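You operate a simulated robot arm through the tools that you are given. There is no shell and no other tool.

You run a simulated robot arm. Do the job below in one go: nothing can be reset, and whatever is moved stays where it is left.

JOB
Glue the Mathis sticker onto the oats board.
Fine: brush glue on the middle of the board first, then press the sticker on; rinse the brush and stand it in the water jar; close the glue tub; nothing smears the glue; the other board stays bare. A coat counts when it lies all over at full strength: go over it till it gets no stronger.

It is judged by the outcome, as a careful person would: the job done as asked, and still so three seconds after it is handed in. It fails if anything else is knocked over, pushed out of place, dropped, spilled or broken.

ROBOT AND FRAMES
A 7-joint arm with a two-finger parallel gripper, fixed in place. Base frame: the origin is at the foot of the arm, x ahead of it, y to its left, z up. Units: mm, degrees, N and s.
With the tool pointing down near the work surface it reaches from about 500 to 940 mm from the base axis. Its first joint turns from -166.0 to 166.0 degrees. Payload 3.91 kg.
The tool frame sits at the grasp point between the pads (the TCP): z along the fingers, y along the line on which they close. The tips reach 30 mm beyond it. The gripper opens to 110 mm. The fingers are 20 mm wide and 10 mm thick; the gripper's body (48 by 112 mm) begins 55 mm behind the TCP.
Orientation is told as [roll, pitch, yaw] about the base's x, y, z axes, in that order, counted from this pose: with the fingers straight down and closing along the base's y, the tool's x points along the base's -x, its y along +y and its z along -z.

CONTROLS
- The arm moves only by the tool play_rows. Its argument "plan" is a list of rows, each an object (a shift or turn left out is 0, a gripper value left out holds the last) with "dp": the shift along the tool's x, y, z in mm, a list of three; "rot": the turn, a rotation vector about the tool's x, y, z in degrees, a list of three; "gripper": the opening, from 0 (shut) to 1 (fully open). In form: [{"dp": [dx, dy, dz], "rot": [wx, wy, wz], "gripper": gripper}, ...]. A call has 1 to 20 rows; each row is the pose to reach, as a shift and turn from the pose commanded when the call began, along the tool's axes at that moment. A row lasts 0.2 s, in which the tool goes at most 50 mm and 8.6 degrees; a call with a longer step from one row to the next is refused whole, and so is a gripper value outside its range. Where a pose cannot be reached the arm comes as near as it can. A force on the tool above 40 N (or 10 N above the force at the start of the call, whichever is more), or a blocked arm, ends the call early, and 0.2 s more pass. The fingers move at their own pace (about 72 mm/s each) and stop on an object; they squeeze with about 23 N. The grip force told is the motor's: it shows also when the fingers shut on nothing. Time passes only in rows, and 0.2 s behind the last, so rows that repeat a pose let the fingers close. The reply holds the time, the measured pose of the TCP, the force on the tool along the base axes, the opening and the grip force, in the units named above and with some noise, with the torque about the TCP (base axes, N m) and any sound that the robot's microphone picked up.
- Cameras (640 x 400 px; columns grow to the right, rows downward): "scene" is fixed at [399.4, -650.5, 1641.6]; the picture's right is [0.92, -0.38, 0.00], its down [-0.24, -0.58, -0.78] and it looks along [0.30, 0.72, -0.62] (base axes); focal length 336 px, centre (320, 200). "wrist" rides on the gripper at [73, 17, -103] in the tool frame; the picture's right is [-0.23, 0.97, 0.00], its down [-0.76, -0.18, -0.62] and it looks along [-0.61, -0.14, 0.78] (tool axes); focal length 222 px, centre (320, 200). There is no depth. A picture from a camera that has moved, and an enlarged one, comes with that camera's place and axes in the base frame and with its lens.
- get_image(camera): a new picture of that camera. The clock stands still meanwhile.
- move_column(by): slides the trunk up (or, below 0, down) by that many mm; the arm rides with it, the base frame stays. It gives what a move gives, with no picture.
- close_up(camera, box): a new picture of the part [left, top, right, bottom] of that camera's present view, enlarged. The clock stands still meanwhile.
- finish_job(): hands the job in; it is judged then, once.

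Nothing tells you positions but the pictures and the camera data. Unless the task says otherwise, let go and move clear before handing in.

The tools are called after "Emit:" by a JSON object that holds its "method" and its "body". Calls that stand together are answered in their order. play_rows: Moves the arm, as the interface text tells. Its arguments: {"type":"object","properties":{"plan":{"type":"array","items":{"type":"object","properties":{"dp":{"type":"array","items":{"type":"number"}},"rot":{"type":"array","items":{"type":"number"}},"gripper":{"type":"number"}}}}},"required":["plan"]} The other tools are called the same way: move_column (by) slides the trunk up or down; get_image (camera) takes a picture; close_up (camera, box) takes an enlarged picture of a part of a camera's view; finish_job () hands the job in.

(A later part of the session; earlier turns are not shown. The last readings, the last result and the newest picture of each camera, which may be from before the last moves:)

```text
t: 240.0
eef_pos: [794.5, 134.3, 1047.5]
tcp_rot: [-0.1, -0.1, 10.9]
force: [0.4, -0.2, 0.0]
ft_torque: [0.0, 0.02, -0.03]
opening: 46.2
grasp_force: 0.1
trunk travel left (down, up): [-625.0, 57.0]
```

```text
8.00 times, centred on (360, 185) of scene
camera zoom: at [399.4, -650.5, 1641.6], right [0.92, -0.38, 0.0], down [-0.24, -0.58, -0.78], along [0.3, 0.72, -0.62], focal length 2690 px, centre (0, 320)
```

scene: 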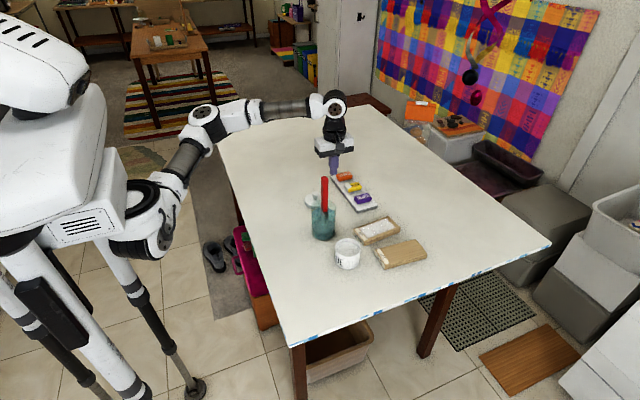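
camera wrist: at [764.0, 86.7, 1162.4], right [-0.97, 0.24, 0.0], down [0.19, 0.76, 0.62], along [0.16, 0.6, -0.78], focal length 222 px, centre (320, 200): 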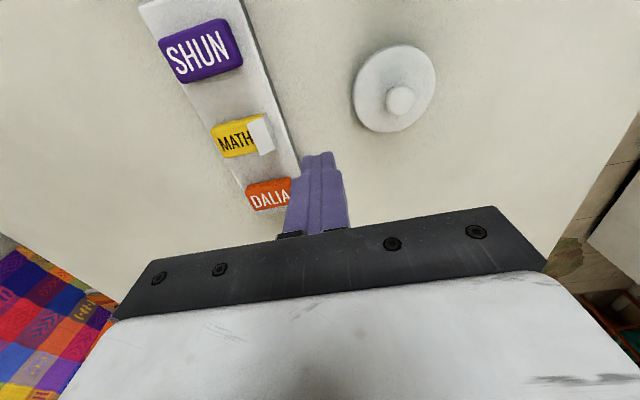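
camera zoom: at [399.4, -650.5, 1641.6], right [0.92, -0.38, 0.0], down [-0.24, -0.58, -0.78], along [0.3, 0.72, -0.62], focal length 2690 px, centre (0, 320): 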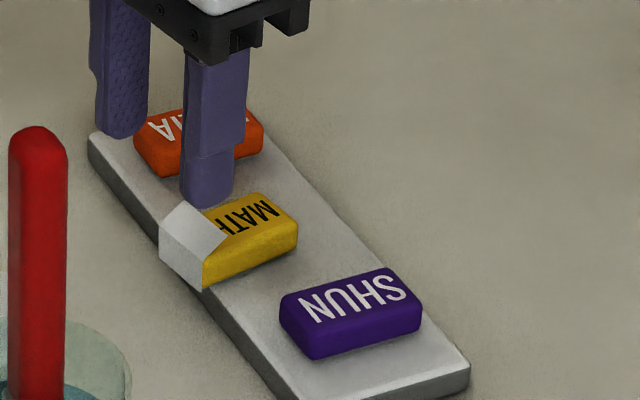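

The tab end now overhangs the tray by about 6 mm. I'll lower the open jaws beside it, off the tray, close them around the upright paper and pull outward.

Emit:
{"method": "play_rows", "body": {"plan": [{"dp": [-1.5, 2.4, 25]}, {"dp": [-1.5, 2.4, 50]}, {"dp": [-1.5, 2.4, 66]}, {"dp": [-1.5, 2.4, 72]}, {"dp": [-1.5, 2.4, 72]}, {"dp": [-1.5, 2.4, 72], "gripper": 0.2}, {"dp": [-1.5, 2.4, 72], "gripper": 0.0}, {"dp": [-1.5, 2.4, 72], "gripper": 0.0}, {"dp": [-1.5, 2.4, 72], "gripper": 0.0}, {"dp": [-1.5, 2.4, 72], "gripper": 0.0}]}}

Emit:
{"method": "close_up", "body": {"camera": "scene", "box": [335, 160, 385, 210]}}

Emit:
{"method": "close_up", "body": {"camera": "wrist", "box": [240, 60, 400, 220]}}

```text
t: 242.2
eef_pos: [797.9, 138.2, 976.7]
tcp_rot: [0.0, -0.2, 10.9]
force: [0.5, -0.2, 0.7]
ft_torque: [0.02, 0.0, -0.02]
opening: 0.0
grasp_force: 23.0
trunk travel left (down, up): [-625.0, 57.0]
```

```text
8.00 times, centred on (360, 185) of scene
camera zoom: at [399.4, -650.5, 1641.6], right [0.92, -0.38, 0.0], down [-0.24, -0.58, -0.78], along [0.3, 0.72, -0.62], focal length 2690 px, centre (0, 320)
```

zoom: 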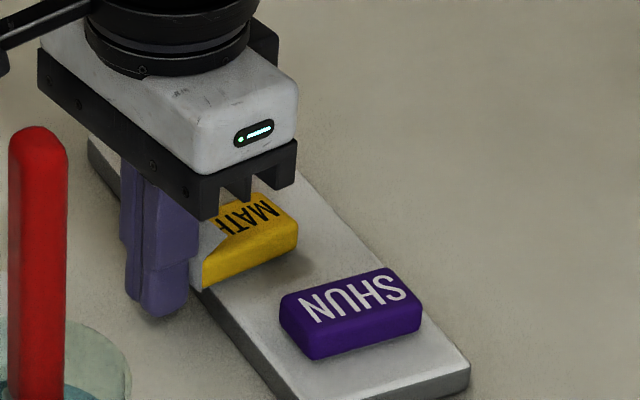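

```text
2.50 times, centred on (320, 140) of wrist
camera zoom: at [722.5, 139.7, 1077.9], right [0.04, 1.0, 0.0], down [0.78, -0.03, 0.63], along [0.63, -0.03, -0.78], focal length 555 px, centre (320, 350)
```

zoom: 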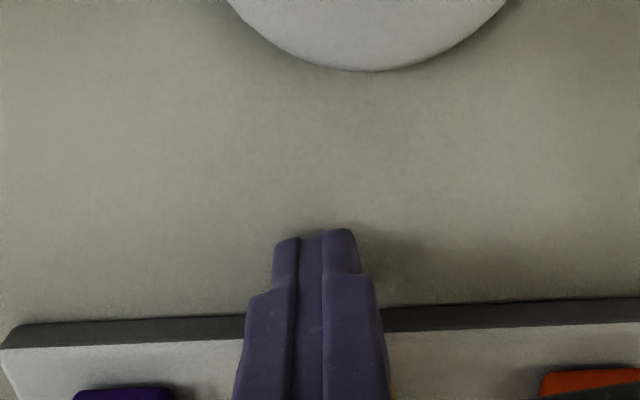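

Emit:
{"method": "play_rows", "body": {"plan": [{"dp": [3, 0, 0]}, {"dp": [7, 0, -1]}, {"dp": [12, 0, -3]}, {"dp": [18, 0, -6]}, {"dp": [22, 0, -15]}, {"dp": [24, 0, -35]}, {"dp": [24, 0, -60]}, {"dp": [24, 0, -85]}, {"dp": [24, 0, -85]}]}}

Emit:
{"method": "close_up", "body": {"camera": "scene", "box": [335, 160, 385, 210]}}

```text
t: 244.2
eef_pos: [774.6, 133.4, 1060.1]
tcp_rot: [-0.2, -0.2, 10.9]
force: [-0.8, 0.3, 0.0]
ft_torque: [0.03, -0.01, 0.03]
opening: 0.0
grasp_force: 22.5
trunk travel left (down, up): [-625.0, 57.0]
```

```text
8.00 times, centred on (360, 185) of scene
camera zoom: at [399.4, -650.5, 1641.6], right [0.92, -0.38, 0.0], down [-0.24, -0.58, -0.78], along [0.3, 0.72, -0.62], focal length 2690 px, centre (0, 320)
```

zoom: 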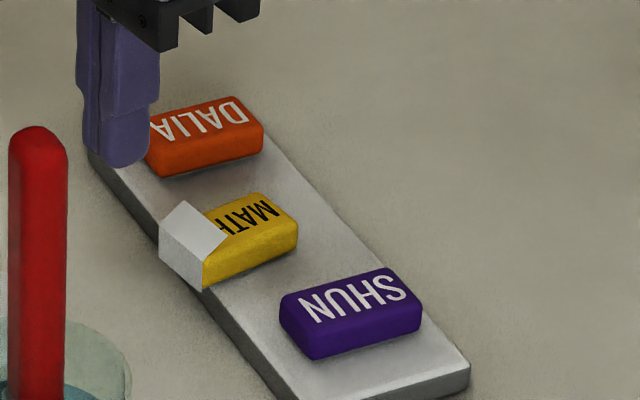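

Still nothing. It may be that the pull must be much longer than I made it, so I'll pinch the whole flap once more and pull a long way.

Emit:
{"method": "play_rows", "body": {"plan": [{"dp": [-12, -1, 0], "gripper": 0.42}, {"dp": [-24, -2, 0]}, {"dp": [-36.5, -2.8, 0]}, {"dp": [-36.5, -2.8, 0]}]}}

Emit:
{"method": "close_up", "body": {"camera": "wrist", "box": [240, 60, 400, 200]}}

```text
t: 245.2
eef_pos: [810.4, 138.0, 1061.1]
tcp_rot: [-0.2, -0.2, 10.8]
force: [1.1, -0.2, -0.7]
ft_torque: [0.0, 0.03, -0.04]
opening: 46.1
grasp_force: 0.0
trunk travel left (down, up): [-625.0, 57.0]
```

```text
2.86 times, centred on (320, 130) of wrist
camera zoom: at [735.5, 140.0, 1163.0], right [0.04, 1.0, 0.0], down [0.78, -0.03, 0.63], along [0.63, -0.03, -0.78], focal length 635 px, centre (320, 400)
```

zoom: 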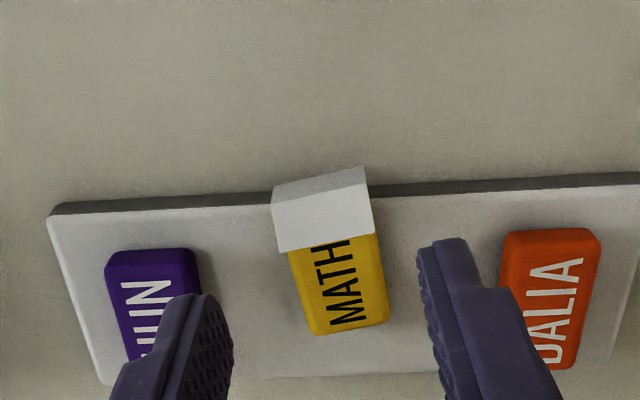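

Emit:
{"method": "play_rows", "body": {"plan": [{"dp": [0, 0.3, 25]}, {"dp": [0, 0.3, 45]}, {"dp": [0, 0.3, 53]}, {"dp": [0, 0.3, 55]}, {"dp": [0, 0.3, 55]}, {"dp": [0, 0.3, 55], "gripper": 0.2}, {"dp": [0, 0.3, 55], "gripper": 0.0}, {"dp": [0, 0.3, 55], "gripper": 0.0}, {"dp": [0, 0.3, 55], "gripper": 0.0}, {"dp": [0, 0.3, 55], "gripper": 0.0}, {"dp": [0, 0.3, 55], "gripper": 0.0}, {"dp": [0, 0.3, 55], "gripper": 0.0}]}}

Emit:
{"method": "play_rows", "body": {"plan": [{"dp": [0, 0, -4]}, {"dp": [-3, 0, -10]}, {"dp": [-8, 0, -18]}, {"dp": [-14, 0, -28]}, {"dp": [-22, 0, -40]}, {"dp": [-30, 0, -55]}, {"dp": [-40, 0, -72]}, {"dp": [-50, 0, -90]}, {"dp": [-60, 0, -108]}, {"dp": [-70, 0, -125]}, {"dp": [-70, 0, -140]}, {"dp": [-70, 0, -140]}]}}

Emit:
{"method": "close_up", "body": {"camera": "scene", "box": [335, 140, 395, 210]}}

Emit:
{"method": "close_up", "body": {"camera": "wrist", "box": [200, 40, 440, 200]}}

```text
t: 247.8
eef_pos: [811.3, 137.8, 1005.3]
tcp_rot: [-0.2, -0.2, 10.9]
force: [0.0, -1.1, 0.5]
ft_torque: [-0.01, 0.0, -0.02]
opening: 0.1
grasp_force: 22.9
trunk travel left (down, up): [-625.0, 57.0]
```

```text
t: 250.4
eef_pos: [878.7, 151.4, 1147.2]
tcp_rot: [-0.2, -0.2, 10.9]
force: [0.8, -0.4, 0.2]
ft_torque: [-0.03, 0.0, 0.01]
opening: 0.0
grasp_force: 23.0
trunk travel left (down, up): [-625.0, 57.0]
```

```text
5.71 times, centred on (365, 175) of scene
camera zoom: at [399.4, -650.5, 1641.6], right [0.92, -0.38, 0.0], down [-0.24, -0.58, -0.78], along [0.3, 0.72, -0.62], focal length 1921 px, centre (63, 343)
```

zoom: 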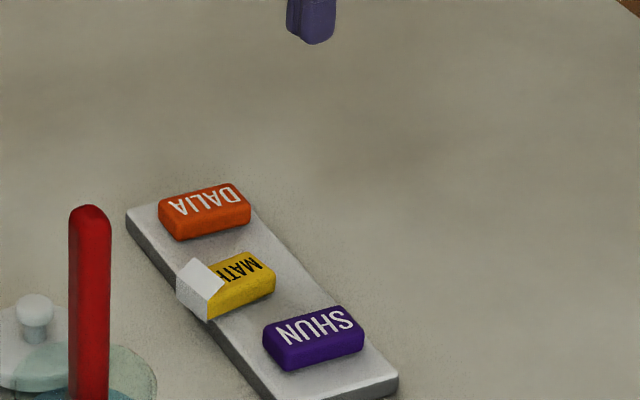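

```text
2.50 times, centred on (320, 120) of wrist
camera zoom: at [803.5, 153.6, 1247.8], right [0.04, 1.0, 0.0], down [0.78, -0.03, 0.63], along [0.63, -0.03, -0.78], focal length 555 px, centre (320, 400)
```

zoom: 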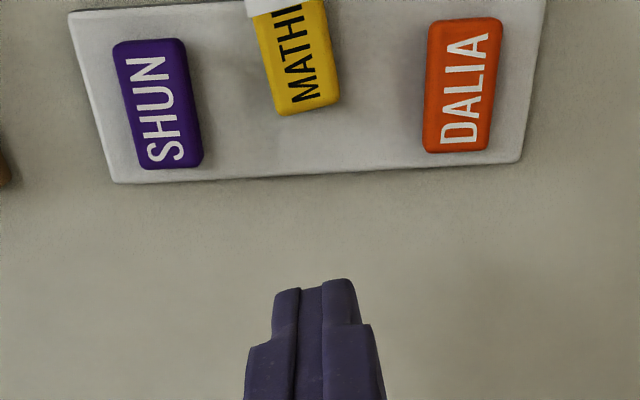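

Even a long pull does nothing, so the paper cannot be taken by pinching. I'll pick the sticker up by its middle again; rubbing the sheet against the bare table is another one-handed way to work it off.

Emit:
{"method": "play_rows", "body": {"plan": [{"dp": [12, 0, 20], "gripper": 0.42}, {"dp": [25, -0.5, 45]}, {"dp": [38, -0.8, 70]}, {"dp": [48.8, -1.1, 95]}, {"dp": [48.8, -1.1, 107]}, {"dp": [48.8, -1.1, 107]}]}}

Emit:
{"method": "close_up", "body": {"camera": "wrist", "box": [240, 60, 400, 200]}}

```text
t: 251.8
eef_pos: [831.8, 139.2, 1039.1]
tcp_rot: [-0.2, -0.2, 11.0]
force: [0.1, 0.0, 0.9]
ft_torque: [0.0, 0.01, 0.01]
opening: 46.2
grasp_force: 0.1
trunk travel left (down, up): [-625.0, 57.0]
```

```text
2.86 times, centred on (320, 130) of wrist
camera zoom: at [756.3, 142.6, 1140.5], right [0.04, 1.0, 0.0], down [0.78, -0.03, 0.63], along [0.63, -0.03, -0.78], focal length 635 px, centre (320, 400)
```

zoom: 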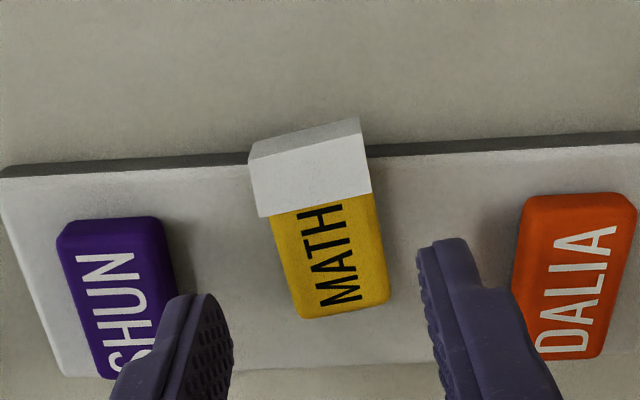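

Emit:
{"method": "play_rows", "body": {"plan": [{"dp": [0, 1.8, 20]}, {"dp": [0, 1.8, 38]}, {"dp": [0, 1.8, 47]}, {"dp": [0, 1.8, 49.5]}, {"dp": [0, 1.8, 49.5]}, {"dp": [0, 1.8, 49.5], "gripper": 0.3}, {"dp": [0, 1.8, 49.5], "gripper": 0.2}, {"dp": [0, 1.8, 49.5], "gripper": 0.0}, {"dp": [0, 1.8, 49.5], "gripper": 0.0}, {"dp": [0, 1.8, 49.5], "gripper": 0.0}, {"dp": [0, 1.8, 40]}, {"dp": [0, 1.8, 15]}, {"dp": [0, 1.8, -20]}, {"dp": [0, 1.8, -50]}, {"dp": [0, 1.8, -50]}]}}

Emit:
{"method": "close_up", "body": {"camera": "wrist", "box": [240, 80, 400, 220]}}

Emit:
{"method": "get_image", "body": {"camera": "scene"}}

```text
t: 255.0
eef_pos: [831.3, 143.2, 1088.9]
tcp_rot: [-0.1, -0.2, 11.0]
force: [0.3, 0.2, -0.5]
ft_torque: [-0.01, 0.01, 0.03]
opening: 28.2
grasp_force: 22.9
trunk travel left (down, up): [-625.0, 57.0]
```

```text
2.86 times, centred on (320, 150) of wrist
camera zoom: at [755.6, 144.7, 1191.2], right [0.04, 1.0, 0.0], down [0.78, -0.03, 0.63], along [0.63, -0.03, -0.78], focal length 635 px, centre (320, 343)
```

zoom: 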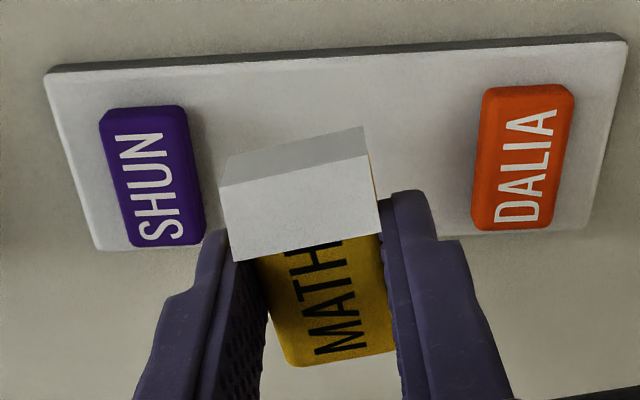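

```text
taken
```

scene: 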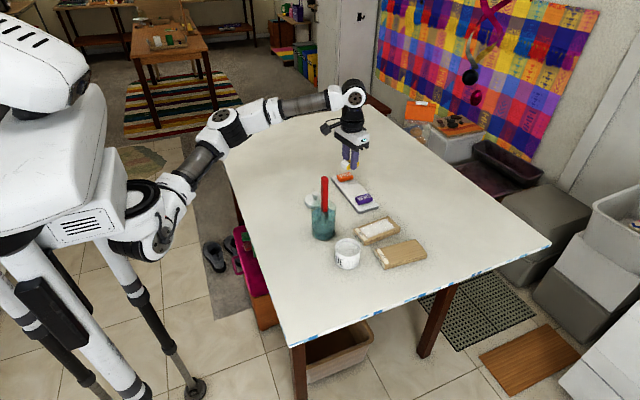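

I have the sticker again. I'll take it to the bare table near (615, 160), clear of everything, and rub its underside there.

Emit:
{"method": "play_rows", "body": {"plan": [{"dp": [20, -4, 0]}, {"dp": [55, -9, 0]}, {"dp": [95, -16, 0]}, {"dp": [135, -22, 0]}, {"dp": [175, -26, 0]}, {"dp": [205, -26, 0]}, {"dp": [212, -26, 0]}, {"dp": [212, -26, 30]}, {"dp": [212, -26, 65]}, {"dp": [212, -26, 95]}, {"dp": [212, -26, 108]}, {"dp": [212, -26, 112]}, {"dp": [212, -26, 112]}]}}

Emit:
{"method": "get_image", "body": {"camera": "scene"}}

Emit:
{"method": "get_image", "body": {"camera": "wrist"}}

```text
t: 257.6
eef_pos: [629.5, 76.4, 983.4]
tcp_rot: [-0.7, -1.3, 11.2]
force: [-0.8, 0.3, 23.9]
ft_torque: [-1.05, -0.75, -0.12]
opening: 28.4
grasp_force: 23.0
trunk travel left (down, up): [-625.0, 57.0]
stopped in row 12: the force on the tool passed its limit at 48 N (the readings are from after the stop); the commanded pose is now the measured one
```

```text
taken
```

scene: 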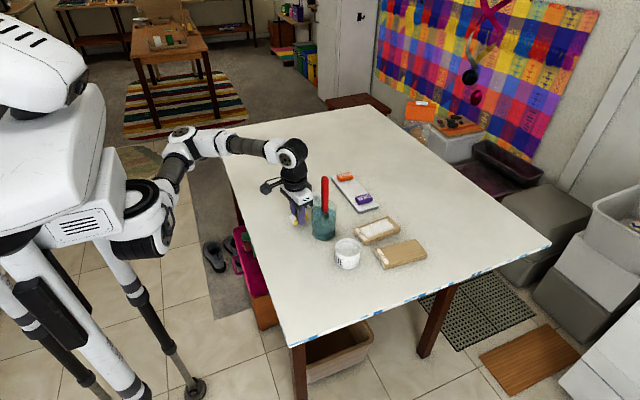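

```text
taken
camera wrist: at [553.0, 79.4, 1084.3], right [0.04, 1.0, -0.01], down [0.77, -0.02, 0.64], along [0.64, -0.03, -0.77], focal length 222 px, centre (320, 200)
```

wrist: 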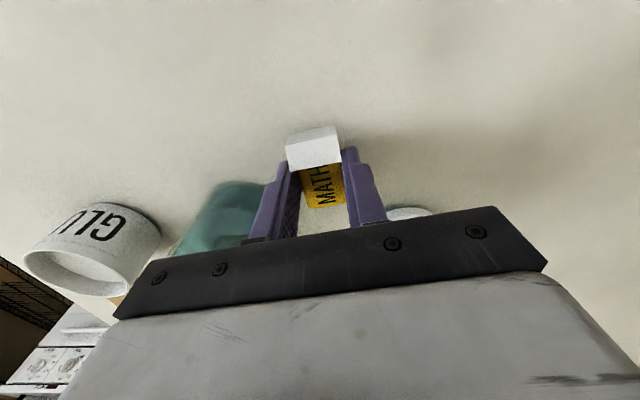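

I misjudged the direction and came down near the jar; the hand's body touched its rim. I'll rise straight up at once and check the jar and brush.

Emit:
{"method": "play_rows", "body": {"plan": [{"dp": [0, 0, -5]}, {"dp": [0, 0, -20]}, {"dp": [0, 0, -50]}, {"dp": [0, 0, -85]}, {"dp": [0, 0, -100]}, {"dp": [0, 0, -100]}]}}

Emit:
{"method": "close_up", "body": {"camera": "scene", "box": [280, 140, 440, 280]}}

Emit:
{"method": "get_image", "body": {"camera": "wrist"}}

```text
t: 259.0
eef_pos: [628.7, 78.2, 1079.5]
tcp_rot: [-0.5, -0.9, 11.1]
force: [-0.4, -0.3, -0.3]
ft_torque: [0.0, 0.03, 0.03]
opening: 28.1
grasp_force: 23.1
trunk travel left (down, up): [-625.0, 57.0]
```

```text
2.86 times, centred on (360, 210) of scene
camera zoom: at [399.4, -650.5, 1641.6], right [0.92, -0.38, 0.0], down [-0.24, -0.58, -0.78], along [0.3, 0.72, -0.62], focal length 961 px, centre (206, 171)
```

zoom: 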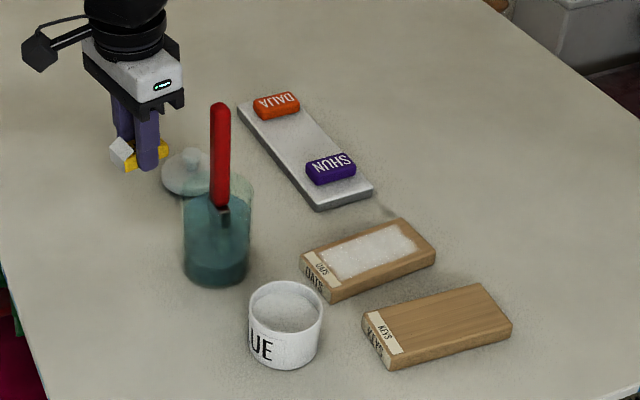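

```text
taken
camera wrist: at [552.4, 79.8, 1181.1], right [0.04, 1.0, 0.0], down [0.77, -0.02, 0.64], along [0.64, -0.03, -0.77], focal length 222 px, centre (320, 200)
```

wrist: 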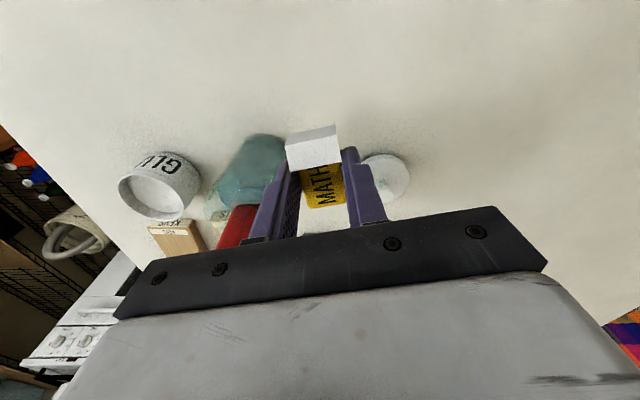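

The jar and brush are upright and unmoved. I'll move properly in +y to a clear spot, level the hand, and lower carefully.

Emit:
{"method": "play_rows", "body": {"plan": [{"dp": [1, 25, 0], "rot": [-0.3, 0.4, 0]}, {"dp": [2, 55, 0], "rot": [-0.66, 0.79, 0]}, {"dp": [3.4, 87, 0], "rot": [-0.66, 0.79, 0]}, {"dp": [3.4, 87, 0], "rot": [-0.66, 0.79, 0]}]}}

Emit:
{"method": "get_image", "body": {"camera": "wrist"}}

Emit:
{"method": "close_up", "body": {"camera": "scene", "box": [240, 130, 380, 250]}}

```text
t: 260.0
eef_pos: [607.3, 163.0, 1080.0]
tcp_rot: [0.2, -0.1, 11.2]
force: [0.1, 0.9, 0.3]
ft_torque: [0.03, 0.02, 0.03]
opening: 28.2
grasp_force: 23.1
trunk travel left (down, up): [-625.0, 57.0]
```

```text
taken
camera wrist: at [533.7, 164.0, 1182.0], right [0.04, 1.0, 0.0], down [0.78, -0.03, 0.62], along [0.62, -0.02, -0.78], focal length 222 px, centre (320, 200)
```

wrist: 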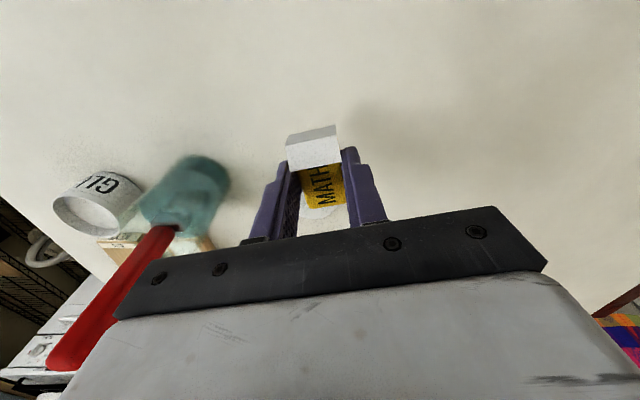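

```text
3.33 times, centred on (310, 190) of scene
camera zoom: at [399.4, -650.5, 1641.6], right [0.92, -0.38, 0.0], down [-0.24, -0.58, -0.78], along [0.3, 0.72, -0.62], focal length 1121 px, centre (353, 233)
```

zoom: 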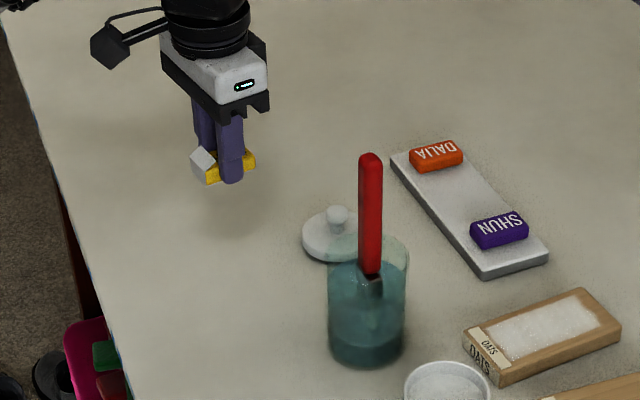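

Emit:
{"method": "play_rows", "body": {"plan": [{"dp": [0, 0, 30]}, {"dp": [0, 0, 60]}, {"dp": [0, 0, 85]}, {"dp": [0, 0, 98]}, {"dp": [0, 0, 103]}, {"dp": [0, 0, 104]}, {"dp": [0, 0, 104]}]}}

Emit:
{"method": "close_up", "body": {"camera": "scene", "box": [260, 150, 340, 230]}}

```text
t: 261.6
eef_pos: [608.9, 161.9, 977.0]
tcp_rot: [0.2, 0.0, 11.1]
force: [-0.3, 0.1, -0.5]
ft_torque: [-0.02, -0.01, -0.03]
opening: 27.9
grasp_force: 22.7
trunk travel left (down, up): [-625.0, 57.0]
```

```text
5.00 times, centred on (300, 190) of scene
camera zoom: at [399.4, -650.5, 1641.6], right [0.92, -0.38, 0.0], down [-0.24, -0.58, -0.78], along [0.3, 0.72, -0.62], focal length 1681 px, centre (420, 250)
```

zoom: 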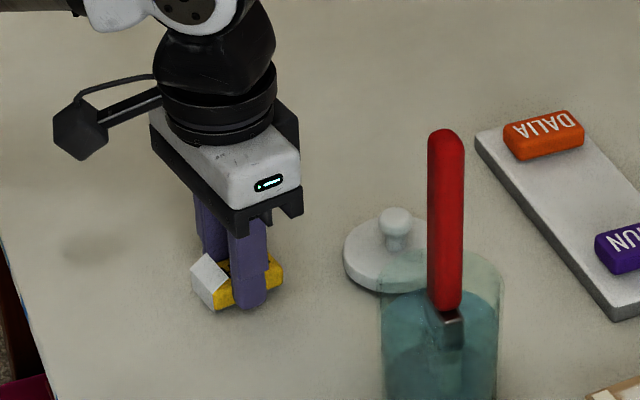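

Emit:
{"method": "play_rows", "body": {"plan": [{"dp": [0, 0, 1]}, {"dp": [0, 0, 2]}, {"dp": [0, 0, 3]}, {"dp": [0, 0, 3]}]}}

```text
t: 262.6
eef_pos: [608.9, 163.7, 973.0]
tcp_rot: [0.2, -0.2, 11.1]
force: [-0.1, 0.0, 2.4]
ft_torque: [0.01, -0.04, -0.01]
opening: 28.0
grasp_force: 22.9
trunk travel left (down, up): [-625.0, 57.0]
```

Emit:
{"method": "play_rows", "body": {"plan": [{"dp": [0, 0, 1.2]}, {"dp": [-4, 0, 1.2]}, {"dp": [-9, 0, 1.2]}, {"dp": [-14, 0, 1.2]}, {"dp": [-19, 0, 1.2]}, {"dp": [-24, 0, 1.2]}, {"dp": [-29, 0, 1.2]}, {"dp": [-29, 0, 1.2]}]}}

Emit:
{"method": "close_up", "body": {"camera": "scene", "box": [270, 170, 330, 220]}}

Emit:
{"method": "close_up", "body": {"camera": "wrist", "box": [240, 80, 400, 220]}}

```text
t: 264.4
eef_pos: [636.4, 167.8, 972.7]
tcp_rot: [0.2, -0.3, 11.2]
force: [-3.7, -0.9, 9.1]
ft_torque: [-0.03, 0.08, 0.01]
opening: 28.1
grasp_force: 23.1
trunk travel left (down, up): [-625.0, 57.0]
```

```text
8.00 times, centred on (300, 195) of scene
camera zoom: at [399.4, -650.5, 1641.6], right [0.92, -0.38, 0.0], down [-0.24, -0.58, -0.78], along [0.3, 0.72, -0.62], focal length 2690 px, centre (480, 240)
```

zoom: 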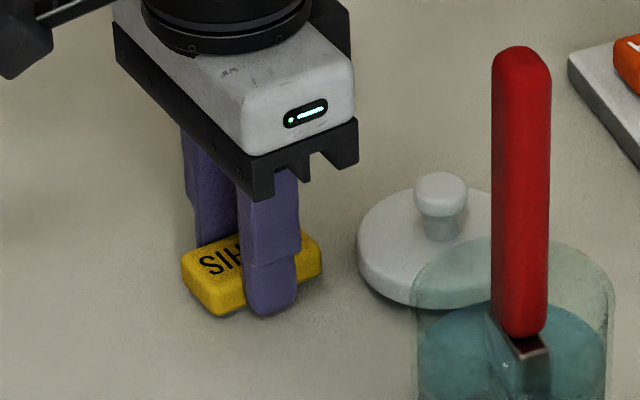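

```text
2.86 times, centred on (320, 150) of wrist
camera zoom: at [562.2, 169.7, 1074.6], right [0.03, 1.0, 0.0], down [0.78, -0.03, 0.63], along [0.63, -0.02, -0.78], focal length 635 px, centre (320, 343)
```

zoom: 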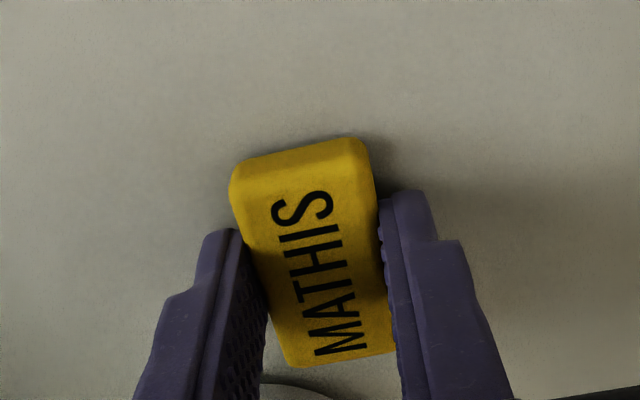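

Rubbing worked: the backing tab is gone and the sticker reads "MATHIS" in full. I'll lift it and check where the paper went.

Emit:
{"method": "play_rows", "body": {"plan": [{"dp": [0, 0, -5]}, {"dp": [0, 0, -20]}, {"dp": [0, 0, -45]}, {"dp": [0, 0, -75]}, {"dp": [0, 0, -105]}, {"dp": [0, 0, -120]}, {"dp": [0, 0, -120]}]}}

Emit:
{"method": "close_up", "body": {"camera": "scene", "box": [240, 140, 360, 240]}}

Emit:
{"method": "get_image", "body": {"camera": "wrist"}}

```text
t: 266.0
eef_pos: [637.0, 168.9, 1092.2]
tcp_rot: [0.2, -0.2, 11.1]
force: [-0.2, -0.4, -0.5]
ft_torque: [-0.03, 0.01, -0.03]
opening: 28.2
grasp_force: 22.9
trunk travel left (down, up): [-625.0, 57.0]
```

```text
4.00 times, centred on (300, 190) of scene
camera zoom: at [399.4, -650.5, 1641.6], right [0.92, -0.38, 0.0], down [-0.24, -0.58, -0.78], along [0.3, 0.72, -0.62], focal length 1345 px, centre (400, 240)
```

zoom: 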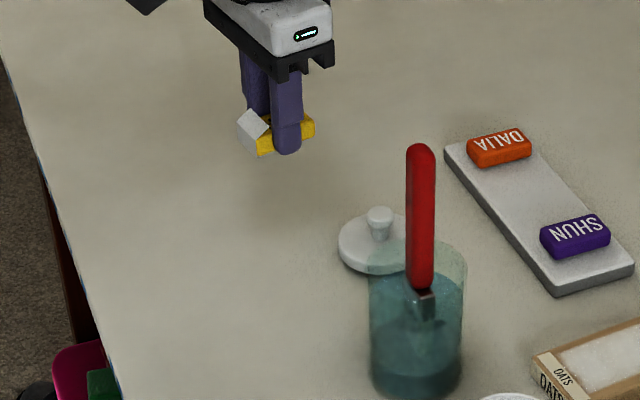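

```text
taken
camera wrist: at [562.3, 169.1, 1194.6], right [0.04, 1.0, 0.0], down [0.78, -0.03, 0.62], along [0.62, -0.02, -0.78], focal length 222 px, centre (320, 200)
```

wrist: 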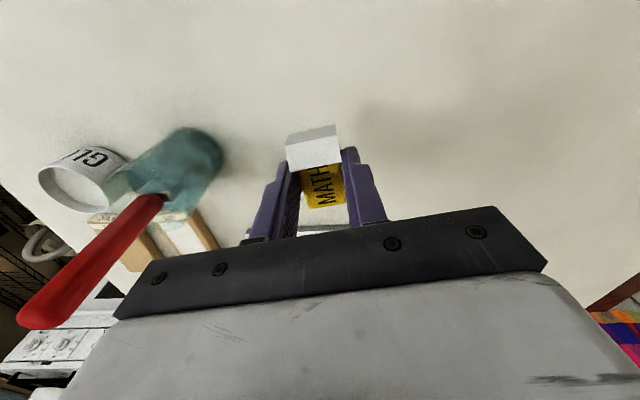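

The flap shows again once lifted, and lies flat when the sticker is pressed firmly on a surface, so it only marks that the sticker isn't pressed down yet. No peeling is needed: I'll carry it round to the board, staying clear of the brush.

Emit:
{"method": "play_rows", "body": {"plan": [{"dp": [-38, -7.4, 0], "rot": [0, 0, 1]}, {"dp": [-76, -14.9, 0], "rot": [0, 0, 3]}, {"dp": [-114, -22.3, 0], "rot": [0, 0, 5]}, {"dp": [-152, -29.8, 0], "rot": [0, 0, 6.5]}, {"dp": [-189.9, -37.2, 0], "rot": [0, 0, 6.5]}, {"dp": [-182, -75, 0], "rot": [0, 0, 6.5]}, {"dp": [-175, -112, 0], "rot": [0, 0, 6.5]}, {"dp": [-168, -149, 0], "rot": [0, 0, 6.5]}, {"dp": [-161, -185, 0], "rot": [0, 0, 6.5]}, {"dp": [-154, -220, 0], "rot": [0, 0, 6.5]}, {"dp": [-148, -250, 0], "rot": [0, 0, 6.5]}, {"dp": [-147.5, -253, 0], "rot": [0, 0, 6.5]}, {"dp": [-147.5, -253, 0], "rot": [0, 0, 6.5]}]}}

Emit:
{"method": "get_image", "body": {"camera": "wrist"}}

Emit:
{"method": "close_up", "body": {"camera": "scene", "box": [330, 150, 440, 270]}}

```text
t: 268.8
eef_pos: [829.7, -52.4, 1090.0]
tcp_rot: [0.3, -0.1, 4.7]
force: [0.4, 0.1, -0.8]
ft_torque: [0.0, 0.03, 0.04]
opening: 28.1
grasp_force: 23.1
trunk travel left (down, up): [-625.0, 57.0]
```

```text
taken
camera wrist: at [756.5, -42.7, 1192.8], right [0.15, 0.99, 0.0], down [0.77, -0.12, 0.62], along [0.62, -0.09, -0.78], focal length 222 px, centre (320, 200)
```

wrist: 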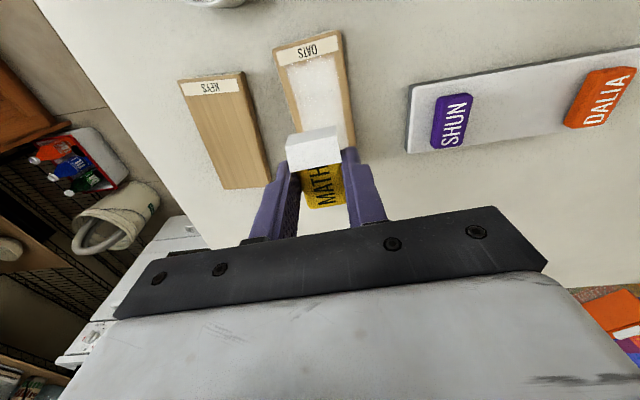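

```text
3.33 times, centred on (385, 210) of scene
camera zoom: at [399.4, -650.5, 1641.6], right [0.92, -0.38, 0.0], down [-0.24, -0.58, -0.78], along [0.3, 0.72, -0.62], focal length 1121 px, centre (103, 167)
```

zoom: 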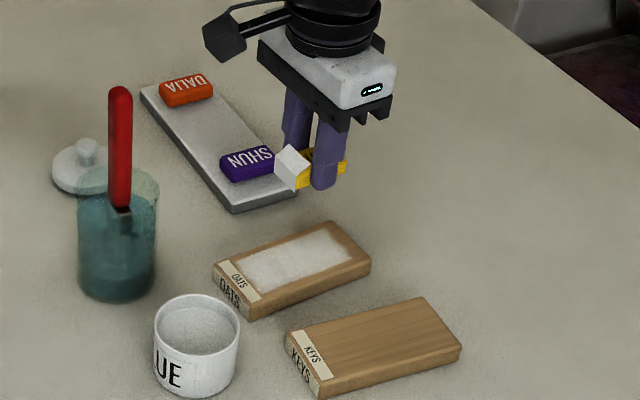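

Emit:
{"method": "close_up", "body": {"camera": "wrist", "box": [250, 20, 370, 160]}}

```text
2.86 times, centred on (310, 90) of wrist
camera zoom: at [756.5, -42.7, 1192.8], right [0.15, 0.99, 0.0], down [0.77, -0.12, 0.62], along [0.62, -0.09, -0.78], focal length 635 px, centre (349, 514)
```

zoom: 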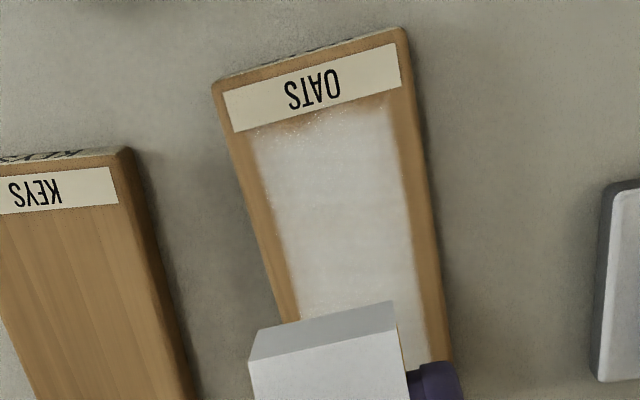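

The board hasn't moved and the glue patch is centred on it. I'll shift 2 mm in +y and lower the sticker to just above the glue.

Emit:
{"method": "play_rows", "body": {"plan": [{"dp": [0, 2.1, 20]}, {"dp": [0, 2.1, 45]}, {"dp": [0, 2.1, 68]}, {"dp": [0, 2.1, 82]}, {"dp": [0, 2.1, 89]}, {"dp": [0, 2.1, 92]}, {"dp": [0, 2.1, 92]}]}}

Emit:
{"method": "close_up", "body": {"camera": "scene", "box": [345, 190, 410, 255]}}

Emit:
{"method": "close_up", "body": {"camera": "wrist", "box": [240, 60, 400, 220]}}

```text
t: 270.4
eef_pos: [831.5, -49.5, 998.2]
tcp_rot: [0.1, -0.1, 4.6]
force: [1.1, 0.6, 0.1]
ft_torque: [0.05, 0.02, -0.04]
opening: 28.2
grasp_force: 23.1
trunk travel left (down, up): [-625.0, 57.0]
```

```text
6.15 times, centred on (378, 222) of scene
camera zoom: at [399.4, -650.5, 1641.6], right [0.92, -0.38, 0.0], down [-0.24, -0.58, -0.78], along [0.3, 0.72, -0.62], focal length 2069 px, centre (-34, 62)
```

zoom: 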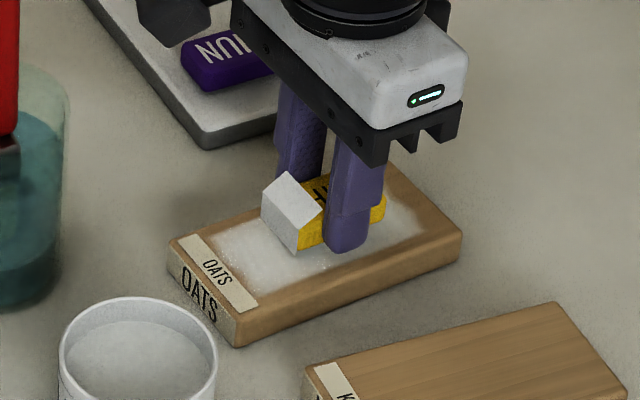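

```text
2.50 times, centred on (320, 140) of wrist
camera zoom: at [756.7, -40.0, 1101.1], right [0.15, 0.99, 0.0], down [0.77, -0.12, 0.62], along [0.62, -0.09, -0.78], focal length 555 px, centre (320, 350)
```

zoom: 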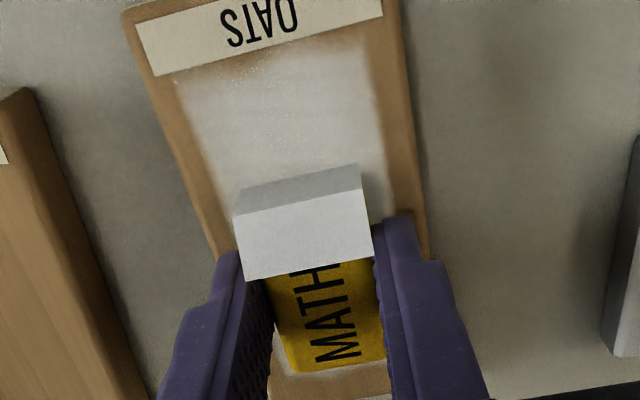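

Before committing to the glue I want to understand this flap better. I'll test on the bare strip of table beside the board: press without rubbing first, then rub longer, and see what stays.

Emit:
{"method": "play_rows", "body": {"plan": [{"dp": [0, 0, -25]}, {"dp": [0, 0, -50]}, {"dp": [-10, 25, -50]}, {"dp": [-20, 55, -50]}, {"dp": [-20, 67, -50]}, {"dp": [-20, 67, -50]}, {"dp": [-20, 67, -20]}, {"dp": [-20, 67, 5]}, {"dp": [-20, 67, 18]}, {"dp": [-20, 67, 22]}, {"dp": [-20, 67, 22]}]}}

Emit:
{"method": "close_up", "body": {"camera": "scene", "box": [340, 170, 420, 250]}}

Emit:
{"method": "get_image", "body": {"camera": "wrist"}}

```text
t: 272.7
eef_pos: [845.4, 19.3, 985.2]
tcp_rot: [0.1, -0.9, 4.6]
force: [-3.6, 0.8, 19.4]
ft_torque: [0.48, 0.24, 0.11]
opening: 27.9
grasp_force: 22.9
trunk travel left (down, up): [-625.0, 57.0]
stopped in row 11: the force on the tool passed its limit at 42 N (the readings are from after the stop); the commanded pose is now the measured one
```

```text
5.00 times, centred on (380, 210) of scene
camera zoom: at [399.4, -650.5, 1641.6], right [0.92, -0.38, 0.0], down [-0.24, -0.58, -0.78], along [0.3, 0.72, -0.62], focal length 1681 px, centre (20, 150)
```

zoom: 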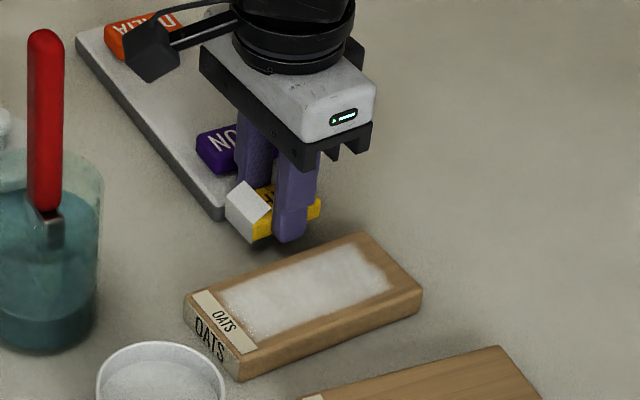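

```text
taken
camera wrist: at [770.0, 28.9, 1086.8], right [0.15, 0.99, 0.01], down [0.76, -0.12, 0.63], along [0.63, -0.09, -0.77], focal length 222 px, centre (320, 200)
```

wrist: 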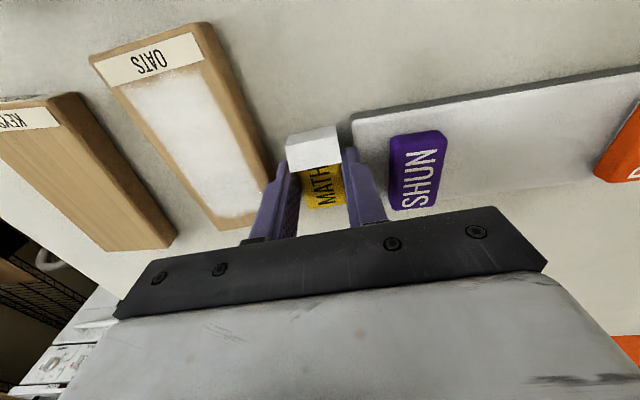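

A fingertip touched the tray's end; the strip is narrower than I took it since the tray shifted. I'll back up at once.

Emit:
{"method": "play_rows", "body": {"plan": [{"dp": [0, 0, -10], "rot": [0, 0, 0]}, {"dp": [0, 0, -40], "rot": [0, 0.8, 0]}, {"dp": [0, 0, -80], "rot": [0, 0.8, 0]}, {"dp": [0, 0, -80], "rot": [0, 0.8, 0]}]}}

Emit:
{"method": "close_up", "body": {"camera": "scene", "box": [300, 150, 440, 280]}}

Emit:
{"method": "get_image", "body": {"camera": "wrist"}}

```text
t: 273.7
eef_pos: [845.9, 18.8, 1061.9]
tcp_rot: [0.2, 0.2, 4.5]
force: [-0.6, -0.1, 0.1]
ft_torque: [0.0, -0.03, -0.01]
opening: 28.0
grasp_force: 23.0
trunk travel left (down, up): [-625.0, 57.0]
```

```text
3.08 times, centred on (370, 215) of scene
camera zoom: at [399.4, -650.5, 1641.6], right [0.92, -0.38, 0.0], down [-0.24, -0.58, -0.78], along [0.3, 0.72, -0.62], focal length 1035 px, centre (166, 154)
```

zoom: 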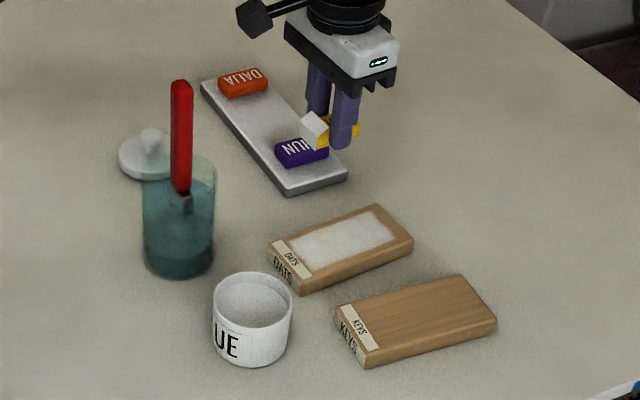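

```text
taken
camera wrist: at [773.0, 29.1, 1164.5], right [0.15, 0.99, 0.0], down [0.78, -0.12, 0.62], along [0.61, -0.09, -0.78], focal length 222 px, centre (320, 200)
```

wrist: 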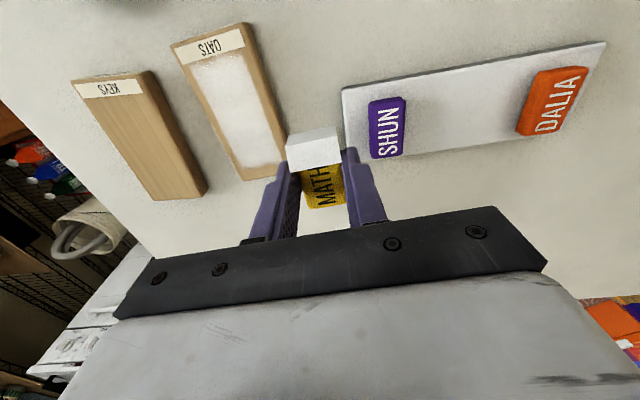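

The tray is fine. I'm satisfied the flap just means "not pressed down", so I'll go back over the board's centre and check alignment.

Emit:
{"method": "play_rows", "body": {"plan": [{"dp": [7, -22, -10]}, {"dp": [14, -45, -10]}, {"dp": [21.6, -68.1, -10]}, {"dp": [21.6, -68.1, -10]}, {"dp": [21.6, -68.1, 20]}, {"dp": [21.6, -68.1, 45]}, {"dp": [21.6, -68.1, 58]}, {"dp": [21.6, -68.1, 63]}, {"dp": [21.6, -68.1, 63]}]}}

Emit:
{"method": "close_up", "body": {"camera": "wrist", "box": [240, 60, 400, 220]}}

Emit:
{"method": "close_up", "body": {"camera": "scene", "box": [345, 190, 410, 255]}}

```text
t: 275.7
eef_pos: [829.6, -50.5, 997.6]
tcp_rot: [0.2, 0.2, 4.7]
force: [0.1, 0.0, 0.1]
ft_torque: [-0.01, -0.01, -0.02]
opening: 28.2
grasp_force: 23.0
trunk travel left (down, up): [-625.0, 57.0]
```

```text
2.50 times, centred on (320, 140) of wrist
camera zoom: at [755.8, -40.4, 1100.6], right [0.15, 0.99, 0.0], down [0.78, -0.12, 0.62], along [0.61, -0.09, -0.78], focal length 555 px, centre (320, 350)
```

zoom: 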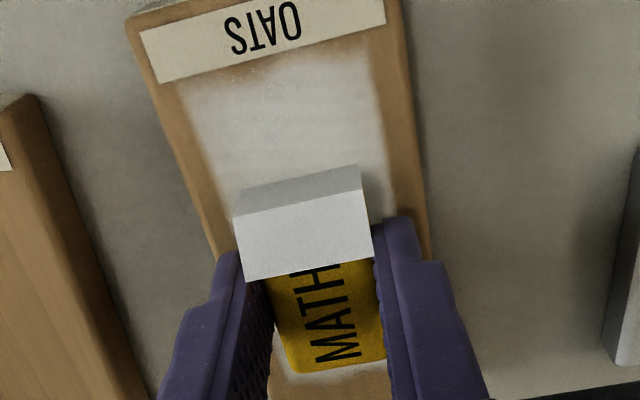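

```text
6.15 times, centred on (378, 222) of scene
camera zoom: at [399.4, -650.5, 1641.6], right [0.92, -0.38, 0.0], down [-0.24, -0.58, -0.78], along [0.3, 0.72, -0.62], focal length 2069 px, centre (-34, 62)
```

zoom: 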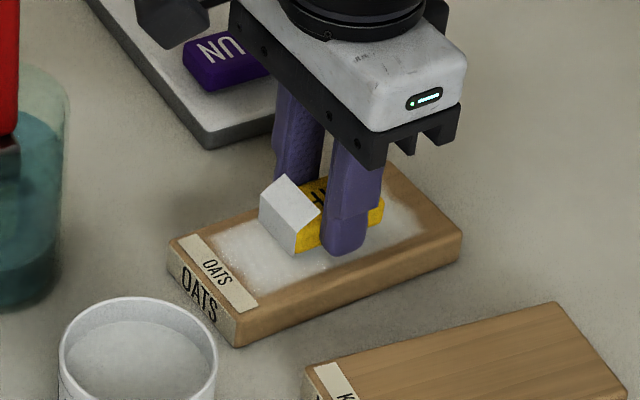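

I'd rather be sure before touching the glue, as that can't be undone. I'll go back to the clear spot by the safe route and test pressing alone, then a longer rub.

Emit:
{"method": "play_rows", "body": {"plan": [{"dp": [0, 0, -30]}, {"dp": [0, 0, -65]}, {"dp": [0, 0, -95]}, {"dp": [-4, 45, -95]}, {"dp": [-8, 90, -95]}, {"dp": [-12, 135, -95]}, {"dp": [-16, 180, -95]}, {"dp": [-17.7, 215, -95]}, {"dp": [26, 219, -95]}, {"dp": [70, 223, -95]}, {"dp": [114, 226, -95]}, {"dp": [158, 230, -95]}, {"dp": [199.6, 233.2, -95]}, {"dp": [199.6, 233.2, -95]}]}}

Emit:
{"method": "get_image", "body": {"camera": "wrist"}}

```text
t: 278.7
eef_pos: [612.5, 164.8, 1093.1]
tcp_rot: [0.2, 0.2, 4.7]
force: [0.3, 1.2, -0.5]
ft_torque: [0.01, 0.03, 0.0]
opening: 28.1
grasp_force: 23.1
trunk travel left (down, up): [-625.0, 57.0]
```

```text
taken
camera wrist: at [539.0, 175.0, 1196.2], right [0.15, 0.99, 0.0], down [0.78, -0.12, 0.62], along [0.61, -0.09, -0.78], focal length 222 px, centre (320, 200)
```

wrist: 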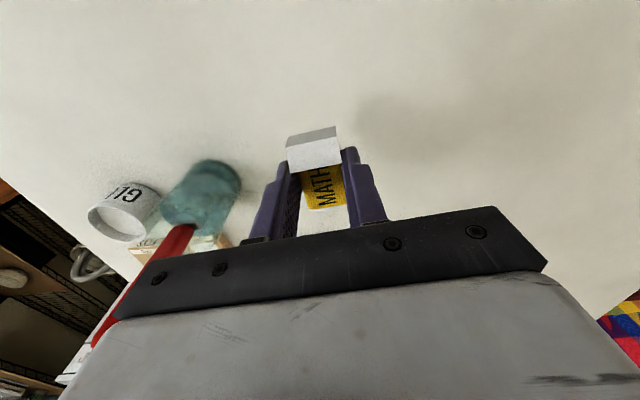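

Emit:
{"method": "play_rows", "body": {"plan": [{"dp": [0, 0, 35]}, {"dp": [0, 0, 70]}, {"dp": [0, 0, 98]}, {"dp": [0, 0, 112]}, {"dp": [0, 0, 117]}, {"dp": [0, 0, 118]}, {"dp": [0, 0, 119]}, {"dp": [0, 0, 120]}, {"dp": [0, 0, 120]}]}}

Emit:
{"method": "close_up", "body": {"camera": "scene", "box": [260, 165, 320, 220]}}

```text
t: 280.7
eef_pos: [611.8, 165.1, 973.3]
tcp_rot: [0.1, 0.2, 4.6]
force: [0.3, 0.1, -0.2]
ft_torque: [0.0, -0.01, 0.0]
opening: 28.5
grasp_force: 23.1
trunk travel left (down, up): [-625.0, 57.0]
```

```text
7.27 times, centred on (290, 192) of scene
camera zoom: at [399.4, -650.5, 1641.6], right [0.92, -0.38, 0.0], down [-0.24, -0.58, -0.78], along [0.3, 0.72, -0.62], focal length 2445 px, centre (538, 254)
```

zoom: 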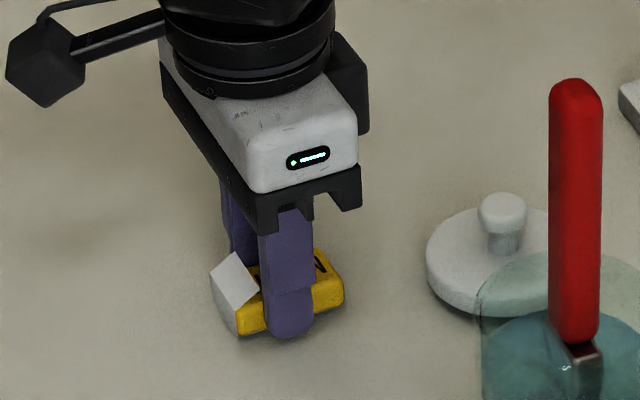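

Just above the table, flap visible. Now I'll press down without sliding, to about 10 N.

Emit:
{"method": "play_rows", "body": {"plan": [{"dp": [0, 0, 0.7]}, {"dp": [0, 0, 1.4]}, {"dp": [0, 0, 1.4]}]}}

Emit:
{"method": "close_up", "body": {"camera": "scene", "box": [260, 165, 320, 220]}}

```text
t: 281.5
eef_pos: [611.0, 166.5, 972.6]
tcp_rot: [0.2, 0.2, 4.6]
force: [0.0, 0.3, 1.3]
ft_torque: [0.01, -0.05, 0.01]
opening: 28.3
grasp_force: 22.7
trunk travel left (down, up): [-625.0, 57.0]
```

```text
7.27 times, centred on (290, 192) of scene
camera zoom: at [399.4, -650.5, 1641.6], right [0.92, -0.38, 0.0], down [-0.24, -0.58, -0.78], along [0.3, 0.72, -0.62], focal length 2445 px, centre (538, 254)
```

zoom: 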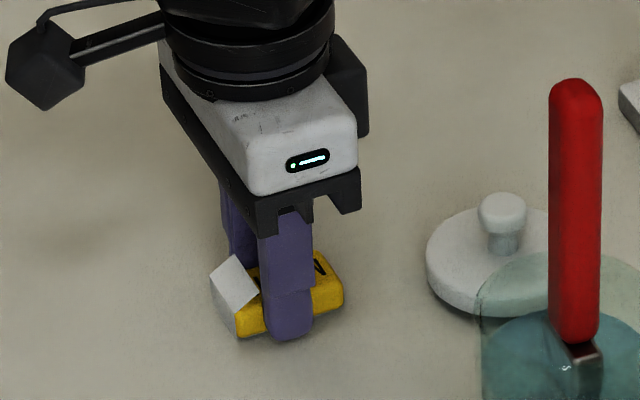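

Emit:
{"method": "play_rows", "body": {"plan": [{"dp": [0, 0, 0.6]}, {"dp": [0, 0, 1.1]}, {"dp": [0, 0, 1.1]}]}}

Emit:
{"method": "close_up", "body": {"camera": "scene", "box": [260, 165, 320, 220]}}

```text
t: 282.3
eef_pos: [611.6, 165.8, 973.0]
tcp_rot: [0.2, 0.2, 4.6]
force: [1.9, -0.5, 8.6]
ft_torque: [0.0, -0.16, -0.04]
opening: 28.2
grasp_force: 23.3
trunk travel left (down, up): [-625.0, 57.0]
```

```text
7.27 times, centred on (290, 192) of scene
camera zoom: at [399.4, -650.5, 1641.6], right [0.92, -0.38, 0.0], down [-0.24, -0.58, -0.78], along [0.3, 0.72, -0.62], focal length 2445 px, centre (538, 254)
```

zoom: 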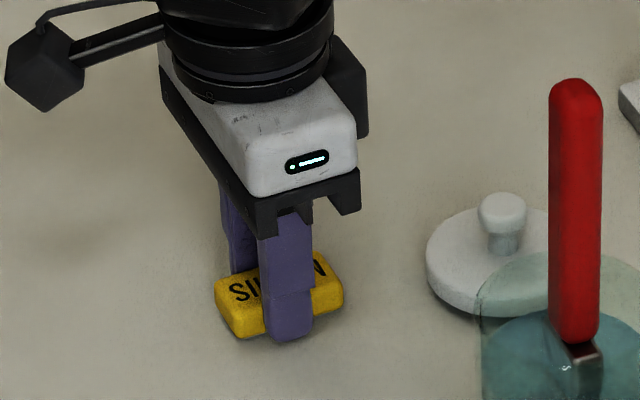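

That settles it: at 8.6 N with no rubbing the flap lies flat, and at 1 N it springs up. So the sticker's end curls unless pressed firmly; on the glue I must press and hold till it takes. I'll go back by the safe route.

Emit:
{"method": "play_rows", "body": {"plan": [{"dp": [0, 0, -10]}, {"dp": [0, 0, -45]}, {"dp": [0, 0, -85]}, {"dp": [0, 0, -121]}, {"dp": [-44, -4, -121]}, {"dp": [-88, -7, -121]}, {"dp": [-132, -11, -121]}, {"dp": [-176, -14.5, -121]}, {"dp": [-217.3, -17.9, -121]}, {"dp": [-214, -60, -121]}, {"dp": [-210.5, -104, -121]}, {"dp": [-207, -148, -121]}, {"dp": [-203, -192, -121]}, {"dp": [-199.6, -233.2, -121]}, {"dp": [-199.6, -233.2, -121]}, {"dp": [-199.6, -233.2, -80]}, {"dp": [-199.6, -233.2, -45]}, {"dp": [-199.6, -233.2, -25]}, {"dp": [-199.6, -233.2, -25]}]}}

Emit:
{"method": "close_up", "body": {"camera": "wrist", "box": [240, 60, 400, 220]}}

Emit:
{"method": "close_up", "body": {"camera": "scene", "box": [345, 190, 410, 255]}}

```text
t: 286.3
eef_pos: [828.4, -49.9, 995.5]
tcp_rot: [0.1, 0.2, 4.7]
force: [-0.3, -0.2, -0.6]
ft_torque: [-0.01, -0.01, -0.01]
opening: 28.5
grasp_force: 22.8
trunk travel left (down, up): [-625.0, 57.0]
```

```text
2.50 times, centred on (320, 140) of wrist
camera zoom: at [756.3, -40.7, 1098.5], right [0.15, 0.99, 0.0], down [0.78, -0.12, 0.62], along [0.61, -0.09, -0.78], focal length 555 px, centre (320, 350)
```

zoom: 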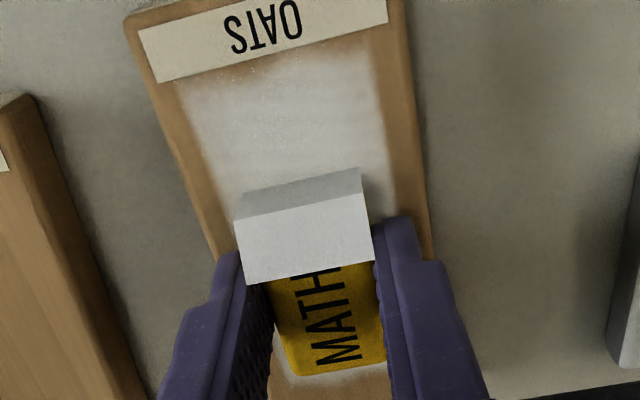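

```text
6.15 times, centred on (378, 222) of scene
camera zoom: at [399.4, -650.5, 1641.6], right [0.92, -0.38, 0.0], down [-0.24, -0.58, -0.78], along [0.3, 0.72, -0.62], focal length 2069 px, centre (-34, 62)
```

zoom: 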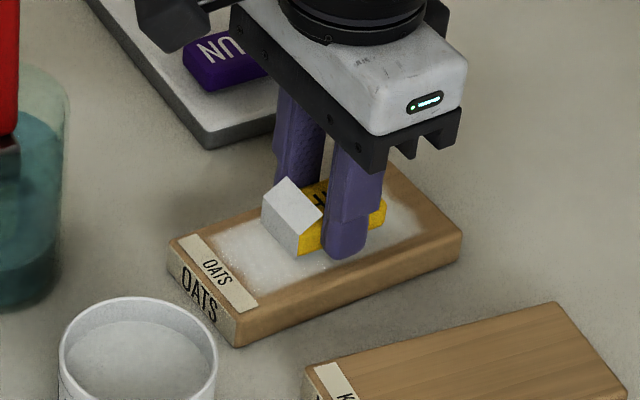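

The sticker is centred over the patch, about 3 mm above it. I'll lower it straight down and press to about 10 N.

Emit:
{"method": "play_rows", "body": {"plan": [{"dp": [0, 0.4, 1]}, {"dp": [0, 0.4, 2]}, {"dp": [0, 0.4, 3]}, {"dp": [0, 0.4, 3]}]}}

```text
t: 287.3
eef_pos: [829.0, -51.5, 992.9]
tcp_rot: [0.3, 0.3, 4.6]
force: [-0.5, 0.6, -0.1]
ft_torque: [-0.01, 0.0, 0.01]
opening: 28.3
grasp_force: 23.4
trunk travel left (down, up): [-625.0, 57.0]
```

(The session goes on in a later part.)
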